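You operate a simulated robot arm through the tools that you are given. There is no shell and no other tool.

The job below is to be done with a simulated robot arm. You get a single attempt, and the scene is never put back.

JOB
Box the 2021 and 2019 folders and put the lid back.
Fine: they stand in the white box; lay its lid on the desk meanwhile.

Only the result counts: the job must be done as asked and must still hold three seconds after the hand-in. Knocking over, shifting, dropping, spilling or breaking anything else fails it. Lids that push on must go on centred and level and be pressed home; caps that screw on are set level and turned clockwise until they are tight.

ROBOT AND FRAMES
A 7-joint arm with a four-finger gripper, fixed in place. Base frame: the origin is at the foot of the arm, x ahead of it, y to its left, z up. Readings come in mm, rad, newtons and seconds.
Its first joint turns from -1.204 to 3.002 rad. Payload 3.67 kg.
The TCP is the grasp point between the finger pads, 28 mm short of the fingertips. In the tool frame z runs along the fingers and y along their closing line. Largest opening 112 mm; the body of the gripper starts 73 mm behind the TCP.
Orientation is that of the tool frame in the base frame, as a unit quaternion [x, y, z, w]. With the fingers straight down and closing along the base's y, the tool's x points along the base's -x, its y along +y and its z along -z.

CONTROLS
- The arm moves only by the tool move_arm. Its argument "commands" is a list of rows, each a list of 6 numbers: the shift along the tool's x, y, z in mm, then the turn, a rotation vector about the tool's x, y, z in rad. In form: [[x, y, z, rx, ry, rz], ...]. A call has 1 to 20 rows; each row shifts and turns the commanded pose from where the row before left it, along the tool's axes as they then stand. "grip" is the opening in per cent of the stroke, from 0 (shut) to 100 (fully open), set as the call begins (left out, the last holds). A row lasts 0.2 s, in which the tool goes at most 50 mm and 0.15 rad; a call with a longer step from one row to the next is refused whole, and so is a gripper value outside its range. A pose out of reach is approached as far as the arm can. The call stops where the force on the tool passes 70 N (or 10 N more than at its start, if that is more) or the arm is blocked; 0.2 s more then pass. Each finger halts on what it meets, pressing with about 27 N; the grip force reading is that of the motor and also rises with nothing between the fingers. The clock runs only during rows and for 0.2 s after the last one: add rows that do not move to give the fingers time. The reply holds the time, the measured pose of the TCP, the force on the tool along the base axes, the opening and the grip force, in the units named above and with some noise, with the torque about the TCP (base axes, N m) and any sound that the robot's microphone picked up.
- Cameras (640 x 400 px; columns grow to the right, rows downward): "scene" is fixed at [398.8, 500.4, 1491.2]; the picture's right is [-0.96, -0.27, 0.00], its down [-0.12, 0.42, -0.90] and it looks along [0.24, -0.87, -0.44] (base axes); focal length 314 px, centre (320, 200). "wrist" rides on the gripper at [60, -18, -104] in the tool frame; the picture's right is [0.29, 0.96, 0.00], its down [-0.80, 0.24, -0.55] and it looks along [-0.53, 0.16, 0.83] (tool axes); focal length 234 px, centre (320, 200). There is no depth. A picture from a camera that has moved, and an enlarged one, comes with that camera's place and axes in the base frame and with its lens.
- camera(camera): a new picture of that camera. It takes no simulated time.
- raise_lower(by): slides the trunk up (or, below 0, down) by that many mm; the arm rides with it, the base frame stays. It gives what a move gives, with no picture.
- inspect(camera, box): a new picture of the part [left, top, right, bottom] of that camera's present view, enlarged. It takes no simulated time.
- close_job(): hands the job in; it is judged then, once.

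Nothing tells you positions but the pictures and the camera data. Unless the task says otherwise, let go and move clear before handing in.

The tools are called after "Request:" as name(argument=value, ...) on one line, values as JSON. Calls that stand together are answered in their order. move_arm: Moves the arm, as the interface text tells. Its arguments: {"type":"object","properties":{"commands":{"type":"array","items":{"type":"array","items":{"type":"number"}}},"grip":{"type":"number"}},"required":["commands"]} The other tools are called the same way: raise_lower (by) slides the trunk up or down; camera (camera) takes a picture; inspect (camera, box) takes an enlarged picture of a part of a camera's view; close_job () hands the job in.

At the start:

```text
t: 0.0
tcp_pos: [437.5, -589.7, 1272.7]
tool_rot: [0.0, 1.0, 0.0, 0.0]
wrist_force: [0.9, 0.7, -0.3]
torque: [-0.01, 0.0, 0.02]
opening: 112.1
grip_force: 0.1
trunk travel left (down, up): [-600.0, 240.0]
```

scene: 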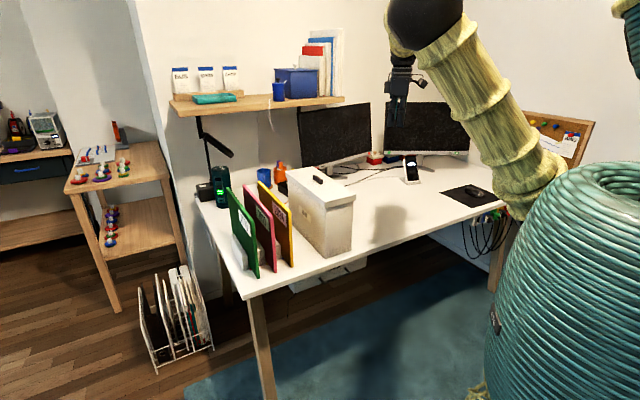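
wrist: 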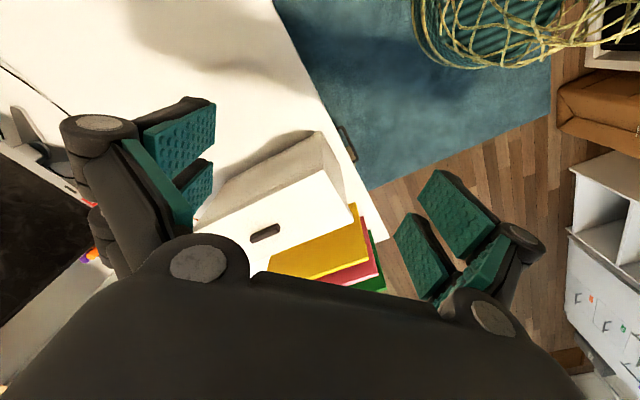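

I see a white lidded box on the desk with three folders (green, red/pink, yellow) standing beside it. I'll take enlarged pictures to read the years and work out the positions.

Request:
inspect(camera="scene", box=[210, 150, 370, 290])

Request:
inspect(camera="wrist", box=[180, 100, 420, 300])

Request:
inspect(camera="scene", box=[180, 40, 500, 240])

```text
2.86 times, centred on (290, 220) of scene
camera zoom: at [398.8, 500.4, 1491.2], right [-0.96, -0.27, 0.0], down [-0.12, 0.42, -0.9], along [0.24, -0.87, -0.44], focal length 897 px, centre (406, 143)
```

zoom: 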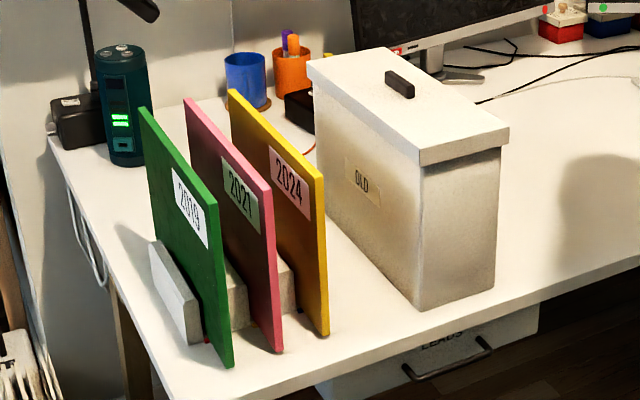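

```text
2.00 times, centred on (300, 200) of wrist
camera zoom: at [378.0, -608.5, 1377.9], right [-0.29, 0.96, 0.0], down [0.8, 0.24, 0.55], along [0.53, 0.16, -0.83], focal length 468 px, centre (360, 200)
```

zoom: 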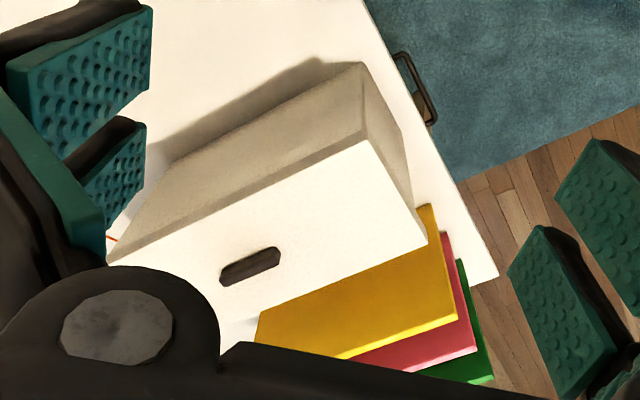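

```text
2.00 times, centred on (340, 140) of scene
camera zoom: at [398.8, 500.4, 1491.2], right [-0.96, -0.27, 0.0], down [-0.12, 0.42, -0.9], along [0.24, -0.87, -0.44], focal length 628 px, centre (280, 320)
```

zoom: 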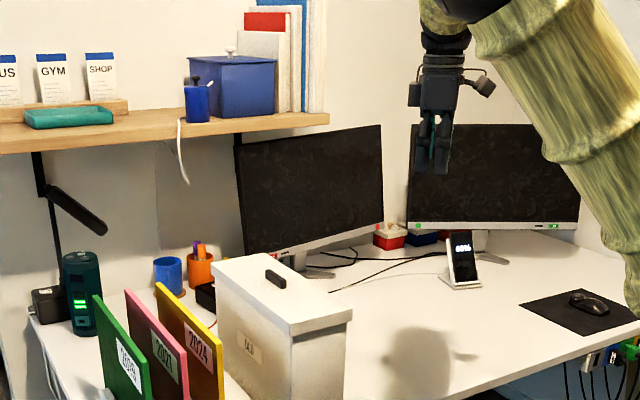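

The white box (labelled OLD) has its lid on, with its centre at about (719, -622) and its top near z 1003. Its long axis runs at about -45°. The folders stand to its left in the order 2024 yellow, 2021 pink, 2019 green, and the desk top is near z 760. I'll turn the tool 45° so its closing line runs across the box, then look again.

Request:
move_arm(commands=[[0, 0, 0, 0, 0, 0.1309], [0, 0, 0, 0, 0, 0.1309], [0, 0, 0, 0, 0, 0.1309], [0, 0, 0, 0, 0, 0.1309], [0, 0, 0, 0, 0, 0.1309], [0, 0, 0, 0, 0, 0.1309], [0, 0, 0, 0, 0, 0]], grip=100)

Request:
camera(camera="wrist")

Request:
camera(camera="scene")

```text
t: 1.6
tcp_pos: [437.8, -588.9, 1273.5]
tool_rot: [0.384, 0.923, 0.0, 0.0]
wrist_force: [0.6, 0.4, -0.8]
torque: [0.02, 0.0, -0.01]
opening: 111.9
grip_force: 0.0
trunk travel left (down, up): [-600.0, 240.0]
```

```text
taken
camera wrist: at [382.3, -560.9, 1378.4], right [0.48, 0.88, 0.0], down [0.73, -0.4, 0.55], along [0.49, -0.26, -0.83], focal length 234 px, centre (320, 200)
```

wrist: 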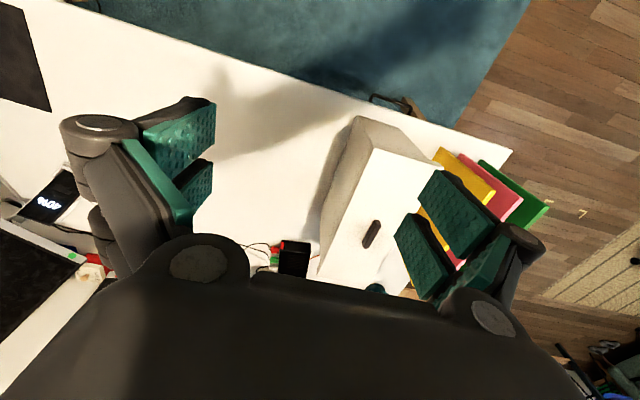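

```text
taken
```

scene: 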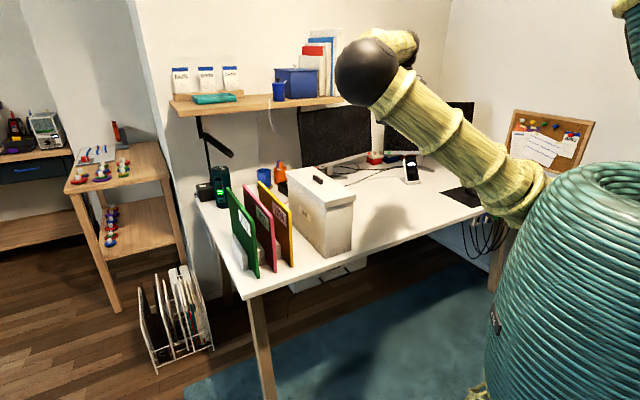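

The tool is now aligned with the box, with tool x pointing back toward the arm and y across the box. I'll move over the lid in stages to get a closer view of the handle and rim.

Request:
move_arm(commands=[[-27, 21.7, 8, 0, 0, 0], [-27, 21.7, 8, 0, 0, 0], [-27, 21.7, 8, 0, 0, 0], [-27, 21.7, 8, 0, 0, 0], [-27, 21.7, 8, 0, 0, 0], [-27, 21.7, 8, 0, 0, 0], [0, 0, 0, 0, 0, 0]])

Request:
camera(camera="wrist")

```text
t: 3.2
tcp_pos: [644.6, -610.1, 1223.5]
tool_rot: [0.383, 0.924, 0.0, 0.0]
wrist_force: [-0.6, 0.2, 0.3]
torque: [-0.04, -0.01, 0.02]
opening: 112.0
grip_force: 0.0
trunk travel left (down, up): [-600.0, 240.0]
```

```text
taken
camera wrist: at [589.1, -581.0, 1329.8], right [0.47, 0.88, 0.0], down [0.73, -0.39, 0.55], along [0.49, -0.26, -0.83], focal length 234 px, centre (320, 200)
```

wrist: 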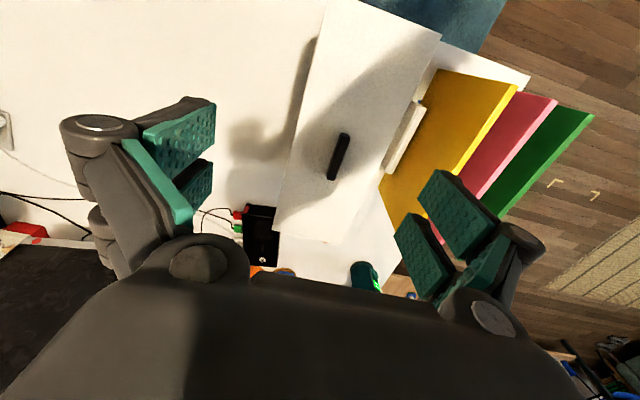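

The lid and handle are now in view. I'll zoom in to measure them.

Request:
inspect(camera="wrist", box=[230, 0, 470, 150])

Request:
inspect(camera="wrist", box=[230, 110, 470, 260])

Request:
inspect(camera="wrist", box=[370, 30, 610, 180])

```text
2.67 times, centred on (350, 75) of wrist
camera zoom: at [589.1, -581.0, 1329.8], right [0.47, 0.88, 0.0], down [0.73, -0.39, 0.55], along [0.49, -0.26, -0.83], focal length 624 px, centre (240, 533)
```

zoom: 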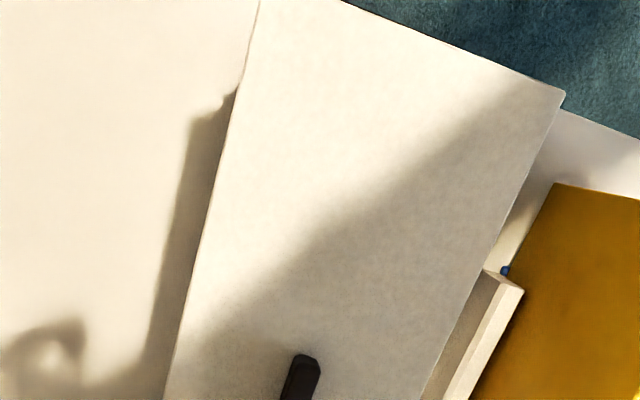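

```text
2.67 times, centred on (350, 185) of wrist
camera zoom: at [589.1, -581.0, 1329.8], right [0.47, 0.88, 0.0], down [0.73, -0.39, 0.55], along [0.49, -0.26, -0.83], focal length 624 px, centre (240, 240)
```

zoom: 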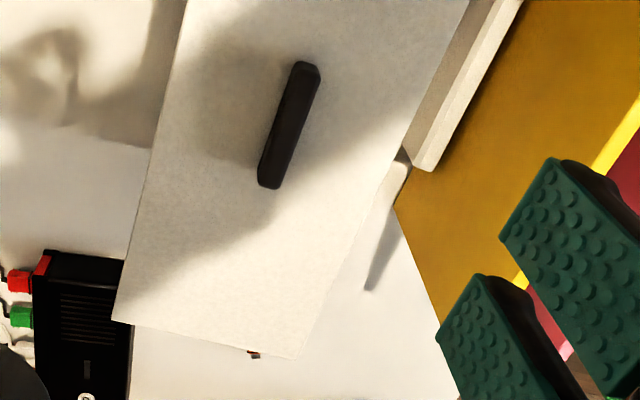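

```text
2.67 times, centred on (490, 105) of wrist
camera zoom: at [589.1, -581.0, 1329.8], right [0.47, 0.88, 0.0], down [0.73, -0.39, 0.55], along [0.49, -0.26, -0.83], focal length 624 px, centre (-133, 453)
```

zoom: 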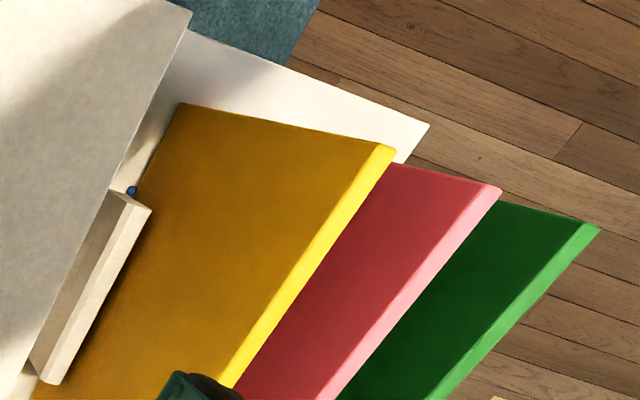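

The lid top is at about z 1000. Measured along the box's own axes, u = (0.707, -0.707) and n = (0.707, 0.707), its centre is near u 950, n 70, and the handle sits right there. I'll lower over the handle and check the desk edge from the scene camera.

Request:
move_arm(commands=[[-15.75, 11.5, 31, 0, 0, 0], [-15.75, 11.5, 31, 0, 0, 0], [-15.75, 11.5, 31, 0, 0, 0], [-15.75, 11.5, 31, 0, 0, 0], [0, 0, 0, 0, 0, 0], [0, 0, 0, 0, 0, 0]], grip=50)

Request:
camera(camera="wrist")

Request:
inspect(camera="scene", box=[200, 140, 400, 310])

```text
t: 4.6
tcp_pos: [722.9, -622.8, 1100.4]
tool_rot: [0.382, 0.924, 0.001, 0.001]
wrist_force: [0.3, 0.2, -0.4]
torque: [0.05, 0.03, 0.01]
opening: 55.9
grip_force: 0.0
trunk travel left (down, up): [-600.0, 240.0]
```

```text
taken
camera wrist: at [667.8, -595.4, 1205.9], right [0.47, 0.88, 0.0], down [0.73, -0.39, 0.55], along [0.49, -0.26, -0.83], focal length 234 px, centre (320, 200)
```

wrist: 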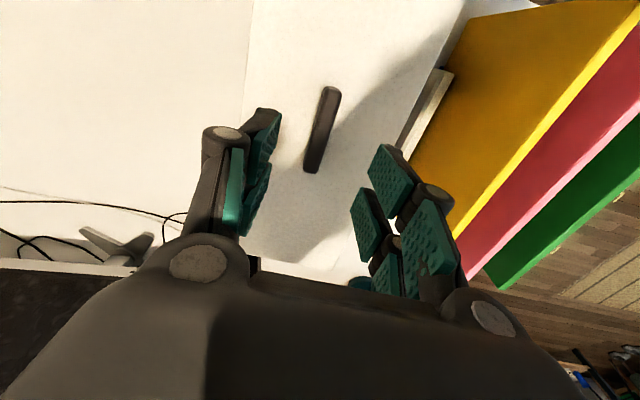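

```text
2.35 times, centred on (300, 225) of scene
camera zoom: at [398.8, 500.4, 1491.2], right [-0.96, -0.27, 0.0], down [-0.12, 0.42, -0.9], along [0.24, -0.87, -0.44], focal length 739 px, centre (367, 141)
```

zoom: 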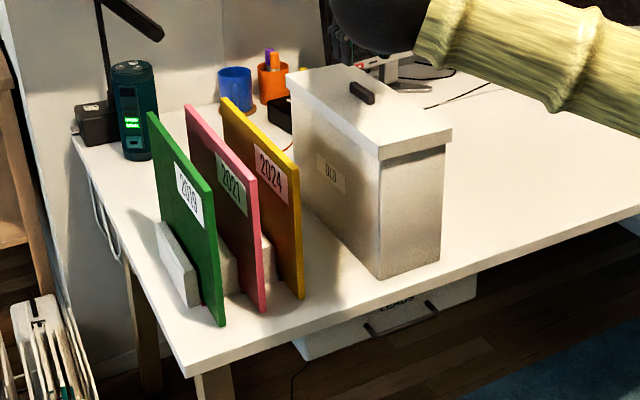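

The gripper is above the handle at about z 1100. I'll zoom in to centre on it precisely.

Request:
inspect(camera="wrist", box=[240, 70, 400, 190])

Request:
inspect(camera="scene", box=[280, 140, 360, 190])

```text
3.33 times, centred on (320, 130) of wrist
camera zoom: at [667.8, -595.4, 1205.9], right [0.47, 0.88, 0.0], down [0.73, -0.39, 0.55], along [0.49, -0.26, -0.83], focal length 781 px, centre (320, 433)
```

zoom: 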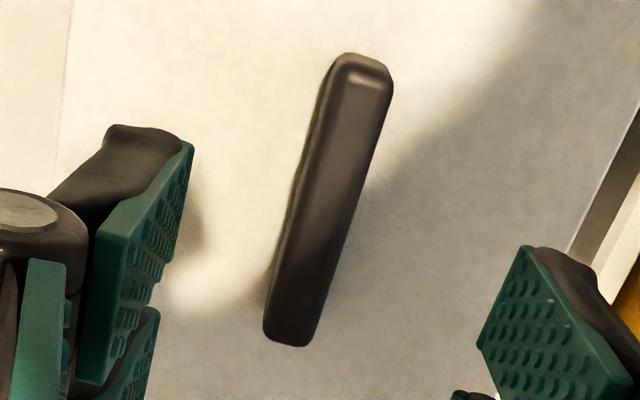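

```text
8.00 times, centred on (320, 165) of scene
camera zoom: at [398.8, 500.4, 1491.2], right [-0.96, -0.27, 0.0], down [-0.12, 0.42, -0.9], along [0.24, -0.87, -0.44], focal length 2512 px, centre (320, 480)
```

zoom: 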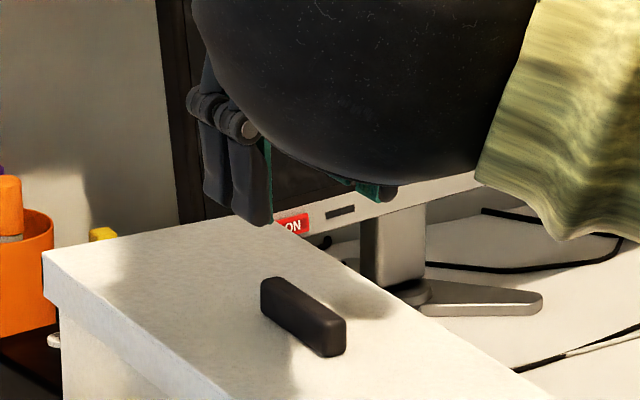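

The handle is about 12 mm wide and 18 mm tall, and it is centred under the gripper. I'll go down to grasp it, keeping the fingertips just above the lid surface.

Request:
move_arm(commands=[[0, 0, 16, 0, 0, 0], [0, 0, 16, 0, 0, 0], [0, 0, 16, 0, 0, 0], [0, 0, 14, 0, 0, 0], [0, 0, 0, 0, 0, 0], [0, 0, 0, 0, 0, 0]], grip=40)

Request:
camera(camera="wrist")

Request:
inspect(camera="scene", box=[280, 140, 360, 190])

```text
t: 6.0
tcp_pos: [720.9, -624.0, 1038.9]
tool_rot: [0.383, 0.924, 0.0, 0.0]
wrist_force: [0.2, -0.5, -0.1]
torque: [0.0, -0.03, 0.0]
opening: 44.7
grip_force: 0.0
trunk travel left (down, up): [-600.0, 240.0]
```

```text
taken
camera wrist: at [667.7, -595.9, 1143.7], right [0.47, 0.88, 0.0], down [0.73, -0.39, 0.55], along [0.49, -0.26, -0.83], focal length 234 px, centre (320, 200)
```

wrist: 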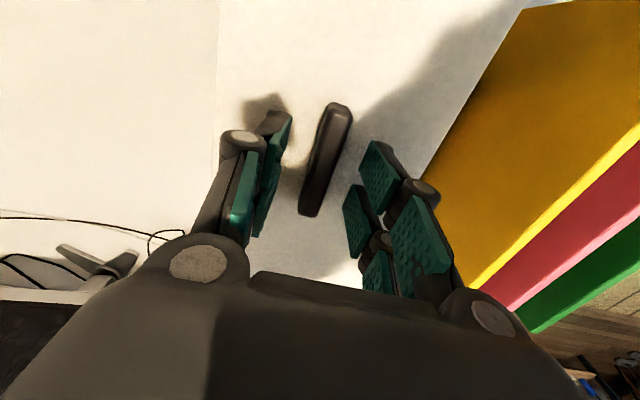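

```text
8.00 times, centred on (320, 165) of scene
camera zoom: at [398.8, 500.4, 1491.2], right [-0.96, -0.27, 0.0], down [-0.12, 0.42, -0.9], along [0.24, -0.87, -0.44], focal length 2512 px, centre (320, 480)
```

zoom: 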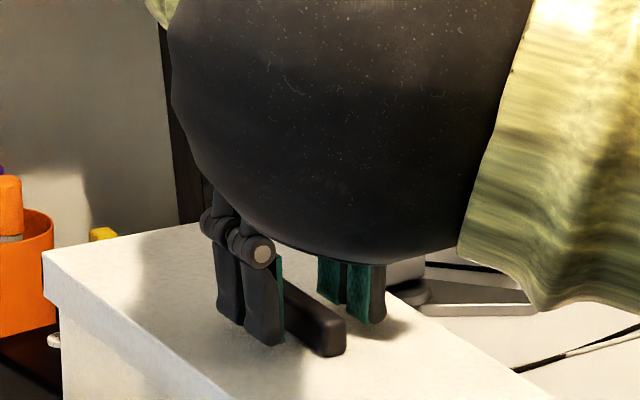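

The fingers straddle the handle. I'll go 4 mm lower and close on it.

Request:
move_arm(commands=[[0, 0, 4, 0, 0, 0], [0, 0, 0, 0, 0, 0]])

Request:
move_arm(commands=[[0, 0, 0, 0, 0, 0], [0, 0, 0, 0, 0, 0], [0, 0, 0, 0, 0, 0], [0, 0, 0, 0, 0, 0]], grip=0)

Request:
inspect(camera="scene", box=[280, 140, 360, 190])

Request:
camera(camera="wrist")

```text
t: 6.6
tcp_pos: [722.1, -624.0, 1034.5]
tool_rot: [0.382, 0.924, 0.0, 0.0]
wrist_force: [1.3, -0.4, -0.3]
torque: [0.04, 0.0, 0.0]
opening: 44.9
grip_force: 0.1
trunk travel left (down, up): [-600.0, 240.0]
```

```text
t: 7.6
tcp_pos: [723.5, -624.2, 1034.0]
tool_rot: [0.383, 0.924, 0.0, 0.0]
wrist_force: [0.1, 0.5, 0.2]
torque: [0.02, 0.01, -0.02]
opening: 13.4
grip_force: 27.1
trunk travel left (down, up): [-600.0, 240.0]
```

```text
8.00 times, centred on (320, 165) of scene
camera zoom: at [398.8, 500.4, 1491.2], right [-0.96, -0.27, 0.0], down [-0.12, 0.42, -0.9], along [0.24, -0.87, -0.44], focal length 2512 px, centre (320, 480)
```

zoom: 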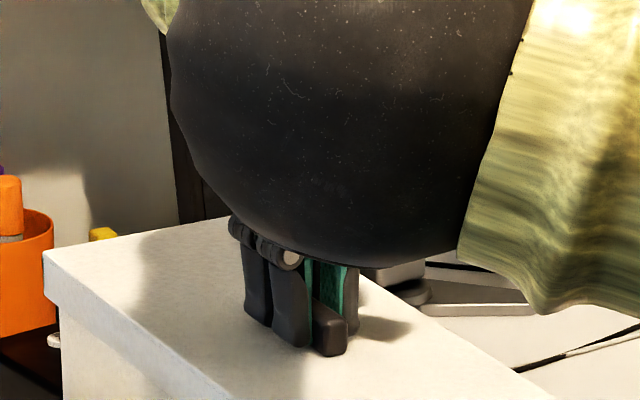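

```text
taken
camera wrist: at [667.7, -595.9, 1139.7], right [0.47, 0.88, 0.0], down [0.73, -0.39, 0.55], along [0.49, -0.26, -0.83], focal length 234 px, centre (320, 200)
```

wrist: 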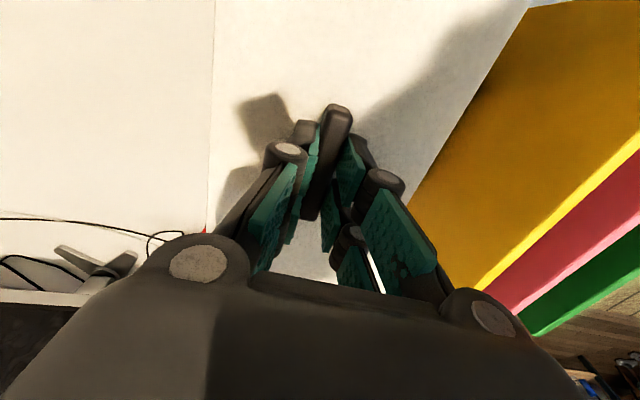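

I have the handle at 13.4 mm opening. I'll lift slowly and watch the forces in case the lid fits tightly.

Request:
move_arm(commands=[[0, 0, -4, 0, 0, 0], [0, 0, -4, 0, 0, 0], [0, 0, -4, 0, 0, 0], [0, 0, 0, 0, 0, 0]])

Request:
inspect(camera="scene", box=[260, 140, 360, 260])

```text
t: 8.6
tcp_pos: [721.5, -624.2, 1046.3]
tool_rot: [0.383, 0.924, 0.0, -0.001]
wrist_force: [1.0, -0.5, -0.5]
torque: [0.01, -0.03, -0.01]
opening: 13.6
grip_force: 27.0
trunk travel left (down, up): [-600.0, 240.0]
```

```text
3.33 times, centred on (310, 200) of scene
camera zoom: at [398.8, 500.4, 1491.2], right [-0.96, -0.27, 0.0], down [-0.12, 0.42, -0.9], along [0.24, -0.87, -0.44], focal length 1046 px, centre (353, 200)
```

zoom: 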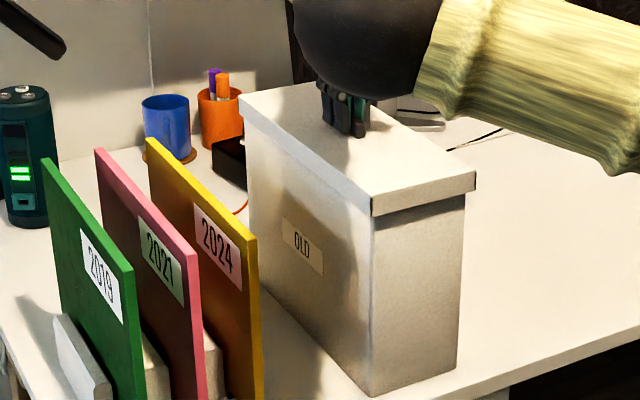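

The lid has come up freely with the gripper. I'll keep raising it and look into the box.

Request:
move_arm(commands=[[0, 0, -15, 0, 0, 0], [0, 0, -20, 0, 0, 0], [0, 0, -20, 0, 0, 0], [0, 0, -20, 0, 0, 0], [0, 0, -20, 0, 0, 0], [0, 0, 0, 0, 0, 0]])

Request:
inspect(camera="scene", box=[260, 140, 360, 260])

Request:
camera(camera="scene")

```text
t: 10.0
tcp_pos: [722.4, -622.9, 1140.1]
tool_rot: [0.383, 0.924, 0.0, -0.001]
wrist_force: [-0.8, 0.0, -0.7]
torque: [-0.02, 0.02, 0.0]
opening: 13.5
grip_force: 26.8
trunk travel left (down, up): [-600.0, 240.0]
```

```text
3.33 times, centred on (310, 200) of scene
camera zoom: at [398.8, 500.4, 1491.2], right [-0.96, -0.27, 0.0], down [-0.12, 0.42, -0.9], along [0.24, -0.87, -0.44], focal length 1046 px, centre (353, 200)
```

zoom: 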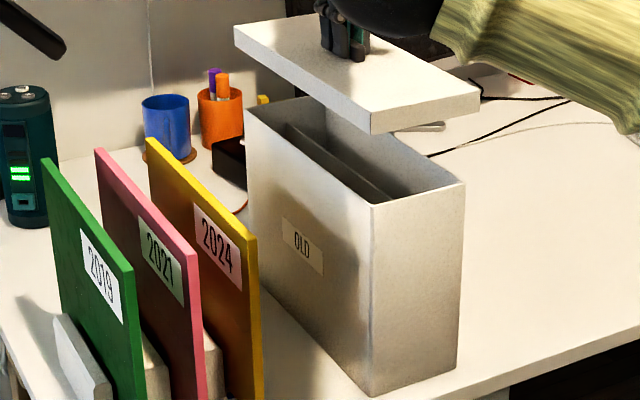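

```text
taken
```

scene: 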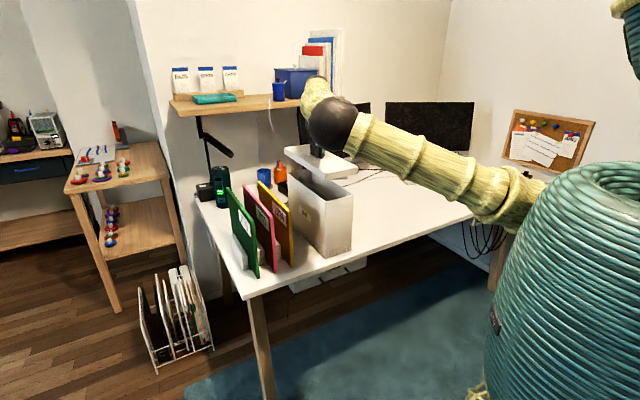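

The box has a centre divider, so it has two slots, one per folder. I'll carry the lid to the clear desk area on the far side of the box from the folders.

Request:
move_arm(commands=[[0, -20, 0, 0, 0, 0], [0, -35, 0, 0, 0, 0], [0, -35, 0, 0, 0, 0], [0, -35, 0, 0, 0, 0], [0, -35, 0, 0, 0, 0], [0, -25, 0, 0, 0, 0], [0, 0, 0, 0, 0, 0], [0, 0, 0, 0, 0, 0]])

Request:
camera(camera="scene")

Request:
camera(camera="wrist")

```text
t: 11.8
tcp_pos: [589.1, -755.7, 1143.6]
tool_rot: [0.383, 0.924, 0.0, 0.0]
wrist_force: [-0.6, 0.1, -0.3]
torque: [0.02, 0.03, 0.01]
opening: 13.5
grip_force: 27.2
trunk travel left (down, up): [-600.0, 240.0]
```

```text
taken
```

scene: 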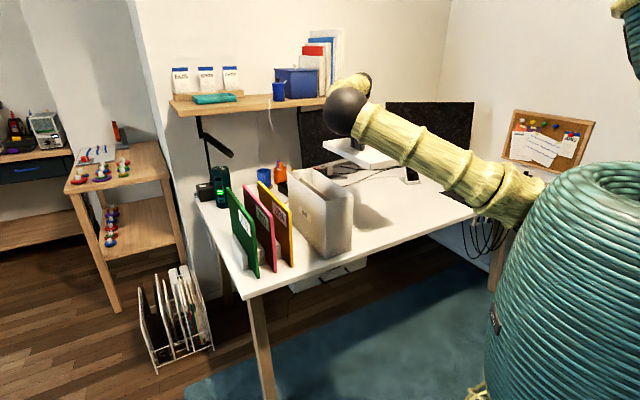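

```text
taken
camera wrist: at [533.9, -727.9, 1248.2], right [0.47, 0.88, 0.0], down [0.73, -0.4, 0.55], along [0.49, -0.26, -0.83], focal length 234 px, centre (320, 200)
```

wrist: 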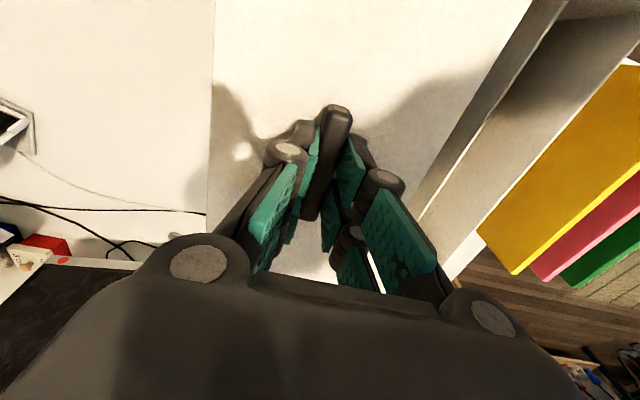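

The lid is over clear desk. Before going down I'll check that the wrist ball above the gripper will clear the box wall.

Request:
inspect(camera="scene", box=[270, 60, 430, 180])

```text
3.33 times, centred on (350, 120) of scene
camera zoom: at [398.8, 500.4, 1491.2], right [-0.96, -0.27, 0.0], down [-0.12, 0.42, -0.9], along [0.24, -0.87, -0.44], focal length 1046 px, centre (220, 467)
```

zoom: 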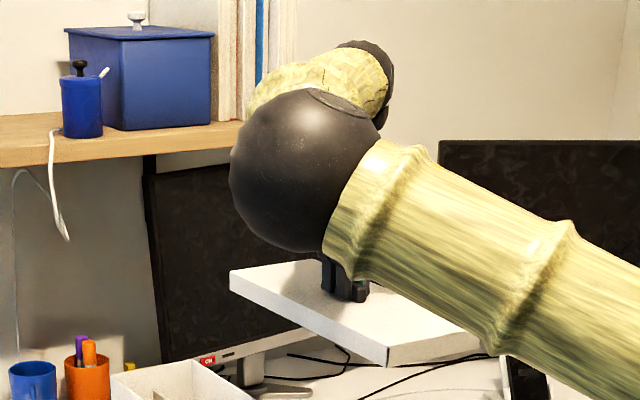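

The black ball is the elbow, and the forearm would pass low over the box if I went straight down. I'll raise the trunk to lift the elbow, shift the lid a bit further from the box, and come down from there.

Request:
raise_lower(by=150)

Request:
move_arm(commands=[[0, -26, 0, 0, 0, 0], [0, -26, 0, 0, 0, 0], [0, 0, 25, 0, 0, 0], [0, 0, 35, 0, 0, 0], [0, 0, 35, 0, 0, 0], [0, 0, 35, 0, 0, 0], [0, 0, 20, 0, 0, 0], [0, 0, 0, 0, 0, 0], [0, 0, 0, 0, 0, 0]])

Request:
camera(camera="scene")

Request:
camera(camera="wrist")

```text
t: 13.6
tcp_pos: [588.8, -755.6, 1292.5]
tool_rot: [0.383, 0.924, 0.0, -0.001]
wrist_force: [-0.3, -0.6, -0.8]
torque: [-0.02, -0.01, 0.01]
opening: 13.5
grip_force: 26.7
trunk travel left (down, up): [-750.0, 90.0]
```

```text
t: 15.6
tcp_pos: [550.2, -792.0, 1142.5]
tool_rot: [0.383, 0.924, 0.0, 0.0]
wrist_force: [-0.7, -0.3, 0.2]
torque: [-0.01, 0.01, 0.0]
opening: 13.5
grip_force: 27.6
trunk travel left (down, up): [-750.0, 90.0]
```

```text
taken
```

scene: 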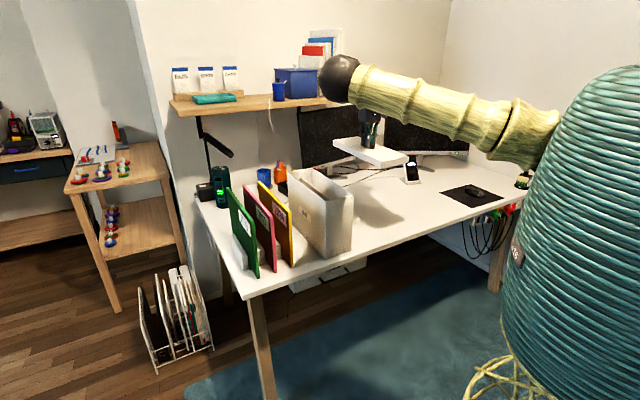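

```text
taken
camera wrist: at [496.2, -763.5, 1247.5], right [0.47, 0.88, 0.0], down [0.73, -0.39, 0.55], along [0.49, -0.26, -0.83], focal length 234 px, centre (320, 200)
```

wrist: 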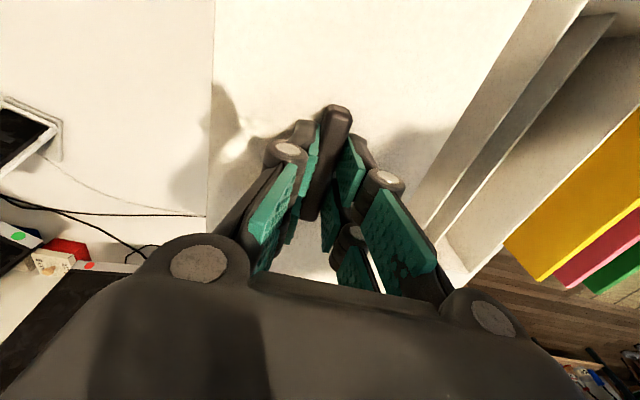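

The elbow now sits well above the gripper. I'll carry on down with the lid.

Request:
move_arm(commands=[[0, 0, 30, 0, 0, 0], [0, 0, 35, 0, 0, 0], [0, 0, 35, 0, 0, 0], [0, 0, 35, 0, 0, 0], [0, 0, 30, 0, 0, 0], [0, 0, 0, 0, 0, 0], [0, 0, 0, 0, 0, 0]])

Request:
camera(camera="scene")

Request:
camera(camera="wrist")

```text
t: 17.1
tcp_pos: [553.4, -795.2, 977.1]
tool_rot: [0.382, 0.924, -0.001, 0.0]
wrist_force: [-0.3, -0.5, -0.1]
torque: [0.02, 0.03, 0.03]
opening: 13.6
grip_force: 27.8
trunk travel left (down, up): [-750.0, 90.0]
```

```text
taken
```

scene: 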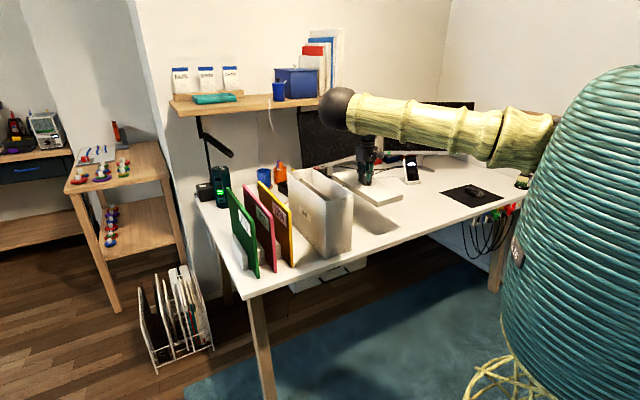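

```text
taken
camera wrist: at [499.1, -766.4, 1081.9], right [0.47, 0.88, 0.0], down [0.73, -0.39, 0.55], along [0.49, -0.26, -0.83], focal length 234 px, centre (320, 200)
```

wrist: 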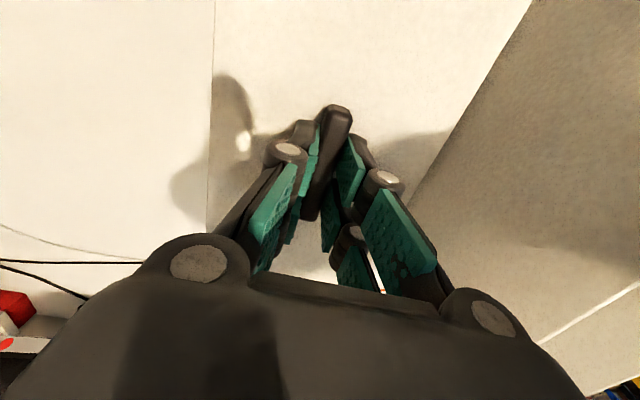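

The forearm is clear and the lid is lowering well. I'll go down until it is just above the desk.

Request:
move_arm(commands=[[0, 0, 30, 0, 0, 0], [0, 0, 30, 0, 0, 0], [0, 0, 30, 0, 0, 0], [0, 0, 25, 0, 0, 0], [0, 0, 15, 0, 0, 0], [0, 0, 0, 0, 0, 0], [0, 0, 0, 0, 0, 0]])

Request:
inspect(camera="scene", box=[310, 130, 430, 220])

Request:
camera(camera="scene")

```text
t: 18.8
tcp_pos: [553.6, -791.1, 847.1]
tool_rot: [0.383, 0.924, 0.001, -0.001]
wrist_force: [0.6, -0.1, -0.3]
torque: [-0.01, -0.02, 0.01]
opening: 13.5
grip_force: 26.9
trunk travel left (down, up): [-750.0, 90.0]
```

```text
4.44 times, centred on (370, 175) of scene
camera zoom: at [398.8, 500.4, 1491.2], right [-0.96, -0.27, 0.0], down [-0.12, 0.42, -0.9], along [0.24, -0.87, -0.44], focal length 1395 px, centre (98, 311)
```

zoom: 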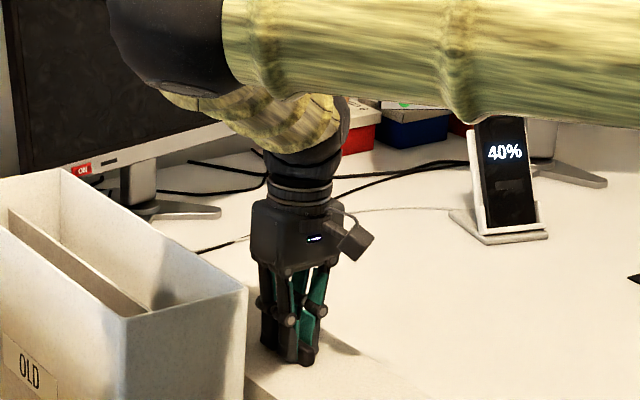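

```text
taken
```

scene: 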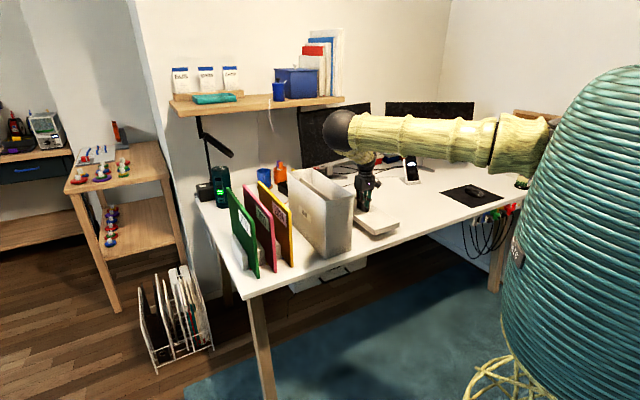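

Request:
inspect(camera="scene", box=[340, 190, 420, 250])

Request:
camera(camera="wrist")

```text
6.67 times, centred on (380, 220) of scene
camera zoom: at [398.8, 500.4, 1491.2], right [-0.96, -0.27, 0.0], down [-0.12, 0.42, -0.9], along [0.24, -0.87, -0.44], focal length 2093 px, centre (-80, 67)
```

zoom: 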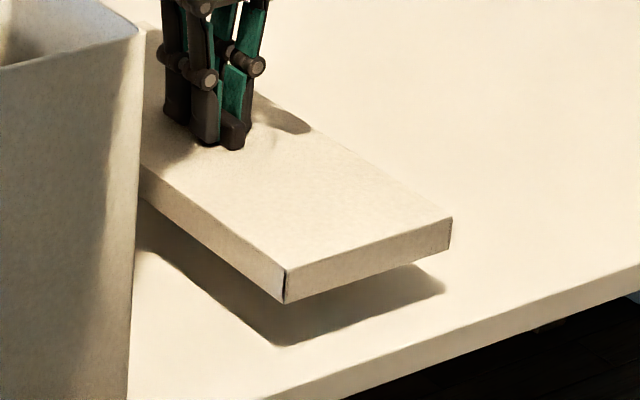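

```text
taken
camera wrist: at [498.6, -763.3, 952.3], right [0.47, 0.88, 0.0], down [0.73, -0.39, 0.55], along [0.49, -0.26, -0.83], focal length 234 px, centre (320, 200)
```

wrist: 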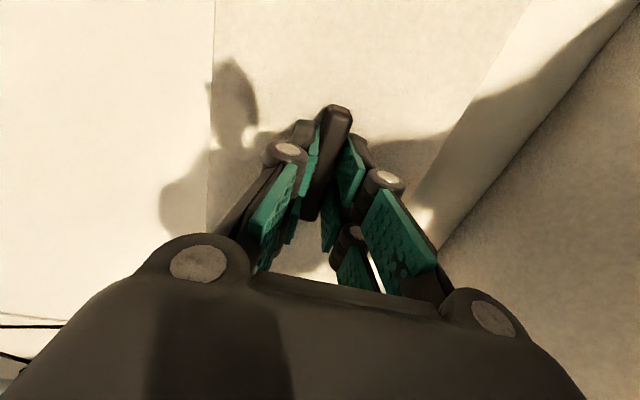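

The lid is about 28 mm above the desk and well inside the edge. I'll creep down to contact.

Request:
move_arm(commands=[[0, 0, 12, 0, 0, 0], [0, 0, 10, 0, 0, 0], [0, 0, 0, 0, 0, 0]])

Request:
inspect(camera="scene", box=[340, 190, 420, 250])

```text
t: 19.6
tcp_pos: [550.3, -790.5, 824.3]
tool_rot: [0.383, 0.924, -0.001, 0.0]
wrist_force: [-0.2, -0.4, -1.3]
torque: [0.03, -0.01, 0.05]
opening: 13.3
grip_force: 26.9
trunk travel left (down, up): [-750.0, 90.0]
```

```text
6.67 times, centred on (380, 220) of scene
camera zoom: at [398.8, 500.4, 1491.2], right [-0.96, -0.27, 0.0], down [-0.12, 0.42, -0.9], along [0.24, -0.87, -0.44], focal length 2093 px, centre (-80, 67)
```

zoom: 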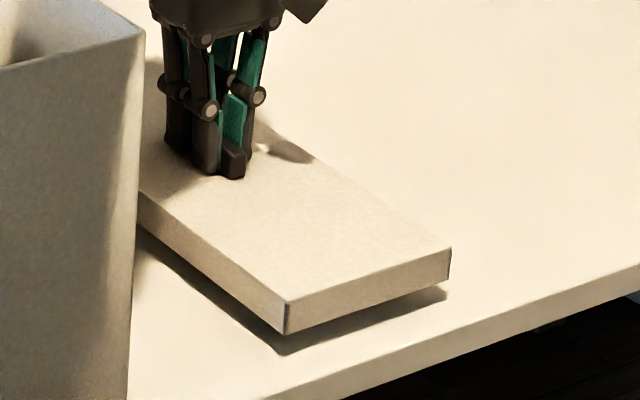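

Request:
move_arm(commands=[[0, 0, 3, 0, 0, 0], [0, 0, 0, 0, 0, 0]])

Request:
move_arm(commands=[[0, 0, 2, 0, 0, 0], [0, 0, 0, 0, 0, 0]])

Request:
inspect(camera="scene", box=[340, 190, 420, 250])

```text
t: 20.1
tcp_pos: [551.1, -791.2, 821.6]
tool_rot: [0.383, 0.924, 0.0, 0.001]
wrist_force: [-0.2, 0.4, -0.1]
torque: [0.0, -0.05, -0.01]
opening: 13.3
grip_force: 26.8
trunk travel left (down, up): [-750.0, 90.0]
```

```text
t: 20.8
tcp_pos: [551.7, -789.6, 819.1]
tool_rot: [0.383, 0.924, 0.0, 0.0]
wrist_force: [-0.4, -0.4, -0.7]
torque: [0.0, -0.02, -0.02]
opening: 13.5
grip_force: 27.1
trunk travel left (down, up): [-750.0, 90.0]
```

```text
6.67 times, centred on (380, 220) of scene
camera zoom: at [398.8, 500.4, 1491.2], right [-0.96, -0.27, 0.0], down [-0.12, 0.42, -0.9], along [0.24, -0.87, -0.44], focal length 2093 px, centre (-80, 67)
```

zoom: 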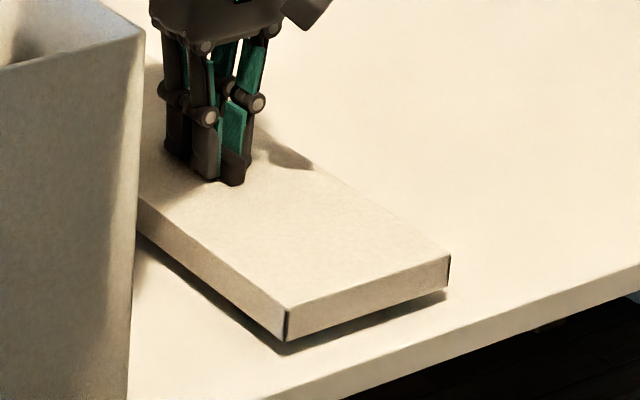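

Request:
move_arm(commands=[[0, 0, 2, 0, 0, 0], [0, 0, 0, 0, 0, 0]])

Request:
move_arm(commands=[[0, 0, 2, 0, 0, 0], [0, 0, 0, 0, 0, 0]])

Request:
inspect(camera="scene", box=[340, 190, 420, 250])

```text
t: 21.4
tcp_pos: [552.3, -790.2, 818.6]
tool_rot: [0.383, 0.924, 0.0, 0.0]
wrist_force: [0.6, -0.9, -0.6]
torque: [-0.01, 0.02, 0.01]
opening: 13.6
grip_force: 27.0
trunk travel left (down, up): [-750.0, 90.0]
```

```text
t: 21.9
tcp_pos: [551.4, -790.9, 815.6]
tool_rot: [0.383, 0.924, 0.001, -0.001]
wrist_force: [0.6, -0.3, 0.1]
torque: [-0.02, 0.02, 0.0]
opening: 13.5
grip_force: 26.8
trunk travel left (down, up): [-750.0, 90.0]
```

```text
6.67 times, centred on (380, 220) of scene
camera zoom: at [398.8, 500.4, 1491.2], right [-0.96, -0.27, 0.0], down [-0.12, 0.42, -0.9], along [0.24, -0.87, -0.44], focal length 2093 px, centre (-80, 67)
```

zoom: 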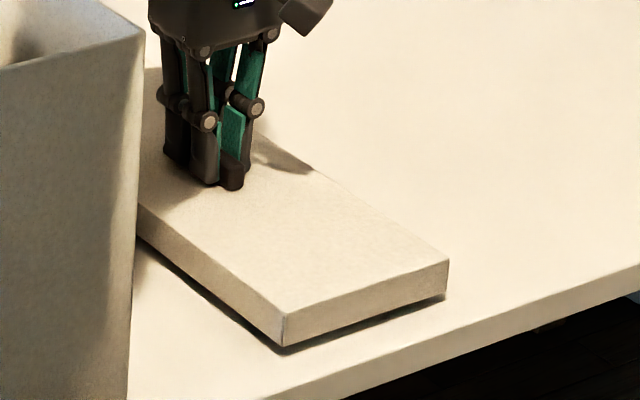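

Request:
move_arm(commands=[[0, 0, 1.5, 0, 0, 0], [0, 0, 0, 0, 0, 0]])

Request:
move_arm(commands=[[0, 0, 1.5, 0, 0, 0], [0, 0, 0, 0, 0, 0]])

Request:
inspect(camera="scene", box=[340, 190, 420, 250])

```text
t: 22.6
tcp_pos: [551.4, -792.5, 814.1]
tool_rot: [0.382, 0.924, 0.0, 0.0]
wrist_force: [-0.4, 0.3, 0.0]
torque: [0.05, -0.01, 0.02]
opening: 13.3
grip_force: 26.3
trunk travel left (down, up): [-750.0, 90.0]
```

```text
t: 23.1
tcp_pos: [553.5, -792.3, 814.3]
tool_rot: [0.383, 0.924, 0.0, 0.0]
wrist_force: [0.4, -0.3, -0.9]
torque: [-0.03, -0.01, -0.02]
opening: 13.3
grip_force: 26.8
trunk travel left (down, up): [-750.0, 90.0]
```

```text
6.67 times, centred on (380, 220) of scene
camera zoom: at [398.8, 500.4, 1491.2], right [-0.96, -0.27, 0.0], down [-0.12, 0.42, -0.9], along [0.24, -0.87, -0.44], focal length 2093 px, centre (-80, 67)
```

zoom: 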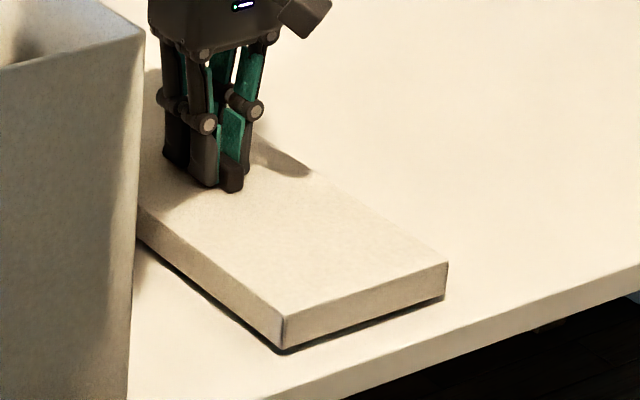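

Request:
move_arm(commands=[[0, 0, 1.5, 0, 0, 0], [0, 0, 0, 0, 0, 0]])

Request:
move_arm(commands=[[0, 0, 1.5, 0, 0, 0], [0, 0, 0, 0, 0, 0]])

Request:
inspect(camera="scene", box=[340, 190, 420, 250])

```text
t: 23.8
tcp_pos: [551.6, -792.8, 812.2]
tool_rot: [0.382, 0.924, 0.0, 0.001]
wrist_force: [0.6, -0.7, 0.0]
torque: [-0.02, -0.02, 0.01]
opening: 13.5
grip_force: 27.2
trunk travel left (down, up): [-750.0, 90.0]
```

```text
t: 24.4
tcp_pos: [552.0, -792.7, 810.6]
tool_rot: [0.383, 0.924, -0.001, -0.001]
wrist_force: [0.1, 0.1, -0.8]
torque: [0.03, 0.0, 0.0]
opening: 13.6
grip_force: 27.0
trunk travel left (down, up): [-750.0, 90.0]
```

```text
6.67 times, centred on (380, 220) of scene
camera zoom: at [398.8, 500.4, 1491.2], right [-0.96, -0.27, 0.0], down [-0.12, 0.42, -0.9], along [0.24, -0.87, -0.44], focal length 2093 px, centre (-80, 67)
```

zoom: 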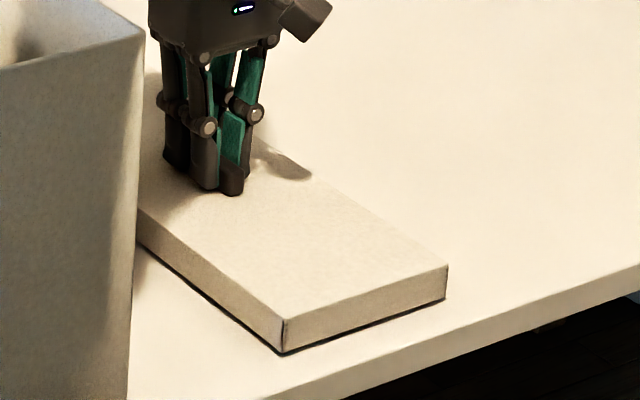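

Request:
move_arm(commands=[[0, 0, 1, 0, 0, 0], [0, 0, 0, 0, 0, 0]])

Request:
move_arm(commands=[[0, 0, 1, 0, 0, 0], [0, 0, 0, 0, 0, 0]])

Request:
inspect(camera="scene", box=[340, 190, 420, 250])

```text
t: 24.9
tcp_pos: [552.2, -792.9, 810.4]
tool_rot: [0.383, 0.924, 0.0, 0.0]
wrist_force: [0.8, 0.1, -0.4]
torque: [-0.03, 0.02, -0.02]
opening: 13.7
grip_force: 27.0
trunk travel left (down, up): [-750.0, 90.0]
```

```text
t: 25.6
tcp_pos: [551.3, -790.8, 809.0]
tool_rot: [0.383, 0.924, 0.0, 0.0]
wrist_force: [0.1, -0.5, -1.7]
torque: [-0.02, 0.02, 0.02]
opening: 13.7
grip_force: 26.8
trunk travel left (down, up): [-750.0, 90.0]
```

```text
6.67 times, centred on (380, 220) of scene
camera zoom: at [398.8, 500.4, 1491.2], right [-0.96, -0.27, 0.0], down [-0.12, 0.42, -0.9], along [0.24, -0.87, -0.44], focal length 2093 px, centre (-80, 67)
```

zoom: 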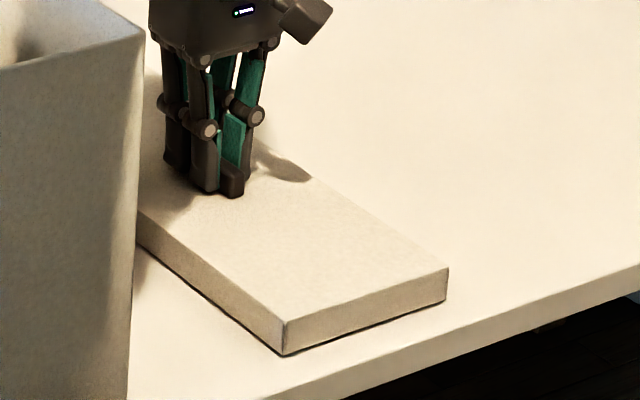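

Request:
move_arm(commands=[[0, 0, 1, 0, 0, 0], [0, 0, 0, 0, 0, 0]])

Request:
move_arm(commands=[[0, 0, 1, 0, 0, 0], [0, 0, 0, 0, 0, 0]])

Request:
inspect(camera="scene", box=[340, 190, 420, 250])

```text
t: 26.1
tcp_pos: [552.9, -791.5, 807.3]
tool_rot: [0.382, 0.924, 0.0, 0.0]
wrist_force: [0.2, -0.7, -0.3]
torque: [-0.02, 0.01, -0.01]
opening: 13.6
grip_force: 27.0
trunk travel left (down, up): [-750.0, 90.0]
```

```text
t: 26.8
tcp_pos: [553.5, -791.0, 808.5]
tool_rot: [0.383, 0.924, 0.0, 0.0]
wrist_force: [-0.1, 0.5, -0.4]
torque: [0.01, -0.01, 0.03]
opening: 13.4
grip_force: 26.7
trunk travel left (down, up): [-750.0, 90.0]
```

```text
6.67 times, centred on (380, 220) of scene
camera zoom: at [398.8, 500.4, 1491.2], right [-0.96, -0.27, 0.0], down [-0.12, 0.42, -0.9], along [0.24, -0.87, -0.44], focal length 2093 px, centre (-80, 67)
```

zoom: 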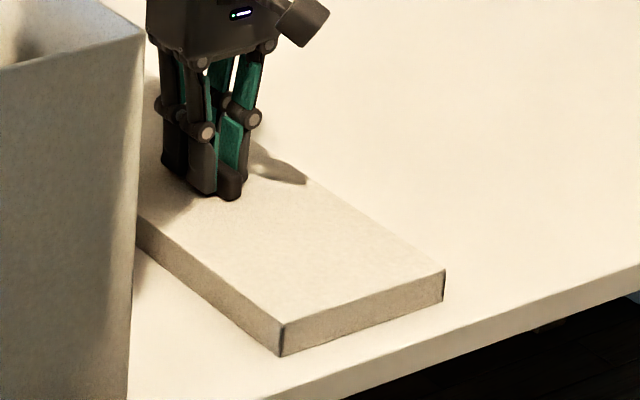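

Request:
move_arm(commands=[[0, 0, 1, 0, 0, 0], [0, 0, 0, 0, 0, 0]])

Request:
move_arm(commands=[[0, 0, 1, 0, 0, 0], [0, 0, 0, 0, 0, 0]])

Request:
camera(camera="wrist")

Request:
inspect(camera="scene", box=[340, 190, 420, 250])

```text
t: 27.4
tcp_pos: [551.9, -790.3, 807.1]
tool_rot: [0.383, 0.924, 0.0, 0.0]
wrist_force: [0.1, 0.2, -0.8]
torque: [0.01, -0.01, 0.03]
opening: 13.3
grip_force: 27.1
trunk travel left (down, up): [-750.0, 90.0]
```

```text
t: 27.9
tcp_pos: [551.9, -791.5, 805.3]
tool_rot: [0.382, 0.924, 0.0, 0.0]
wrist_force: [1.6, -1.0, 4.2]
torque: [0.14, 0.16, 0.0]
opening: 13.8
grip_force: 27.0
trunk travel left (down, up): [-750.0, 90.0]
```

```text
taken
camera wrist: at [497.8, -763.2, 911.6], right [0.47, 0.88, 0.0], down [0.73, -0.39, 0.55], along [0.49, -0.26, -0.83], focal length 234 px, centre (320, 200)
```

wrist: 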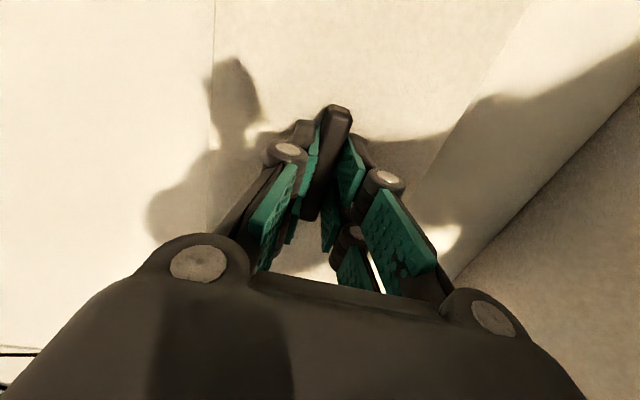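

```text
6.67 times, centred on (380, 220) of scene
camera zoom: at [398.8, 500.4, 1491.2], right [-0.96, -0.27, 0.0], down [-0.12, 0.42, -0.9], along [0.24, -0.87, -0.44], focal length 2093 px, centre (-80, 67)
```

zoom: 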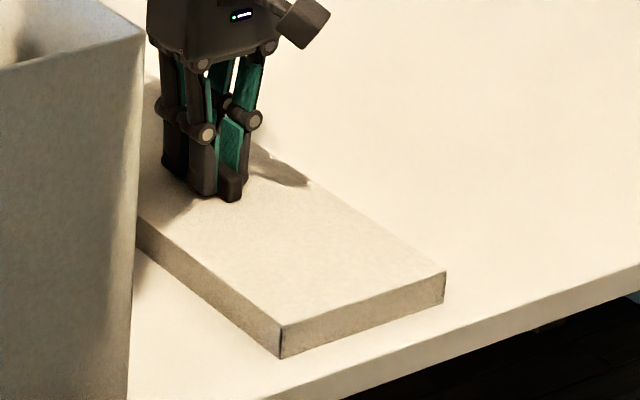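

The lid has touched the desk, with a light upward force of about 4 N. I'll release the handle and rise straight up.

Request:
move_arm(commands=[[0, 0, 0, 0, 0, 0], [0, 0, 0, 0, 0, 0], [0, 0, 0, 0, 0, 0]], grip=40)

Request:
move_arm(commands=[[0, 0, -20, 0, 0, 0], [0, 0, -30, 0, 0, 0], [0, 0, -35, 0, 0, 0], [0, 0, -35, 0, 0, 0], [0, 0, -35, 0, 0, 0], [0, 0, -35, 0, 0, 0], [0, 0, -35, 0, 0, 0], [0, 0, -35, 0, 0, 0], [0, 0, 0, 0, 0, 0]])

Request:
camera(camera="scene")

Request:
camera(camera="wrist")

```text
t: 28.8
tcp_pos: [552.6, -790.6, 805.9]
tool_rot: [0.383, 0.924, 0.001, 0.0]
wrist_force: [0.8, 0.1, 0.2]
torque: [0.0, -0.01, 0.01]
opening: 44.7
grip_force: 0.1
trunk travel left (down, up): [-750.0, 90.0]
```

```text
t: 30.8
tcp_pos: [552.2, -793.7, 1063.4]
tool_rot: [0.382, 0.924, 0.0, -0.001]
wrist_force: [1.0, 0.1, -0.3]
torque: [0.0, 0.02, -0.02]
opening: 44.9
grip_force: 0.0
trunk travel left (down, up): [-750.0, 90.0]
```

```text
taken
```

scene: 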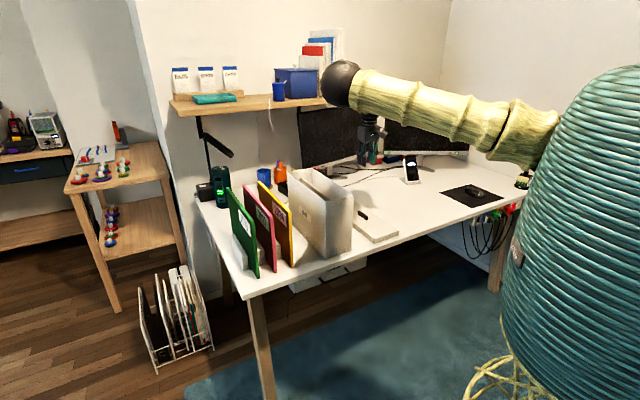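

```text
taken
camera wrist: at [496.3, -765.6, 1169.0], right [0.47, 0.88, 0.0], down [0.73, -0.39, 0.55], along [0.49, -0.26, -0.83], focal length 234 px, centre (320, 200)
```

wrist: 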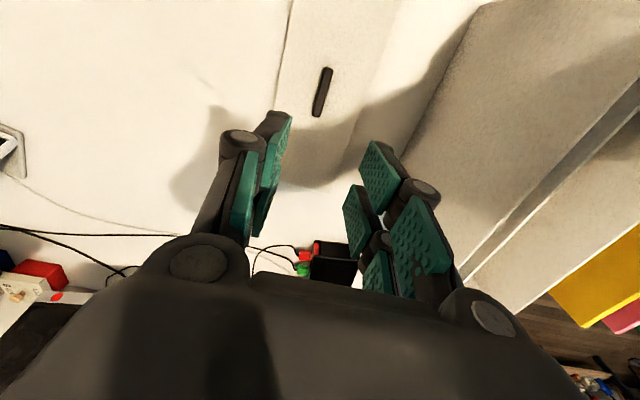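

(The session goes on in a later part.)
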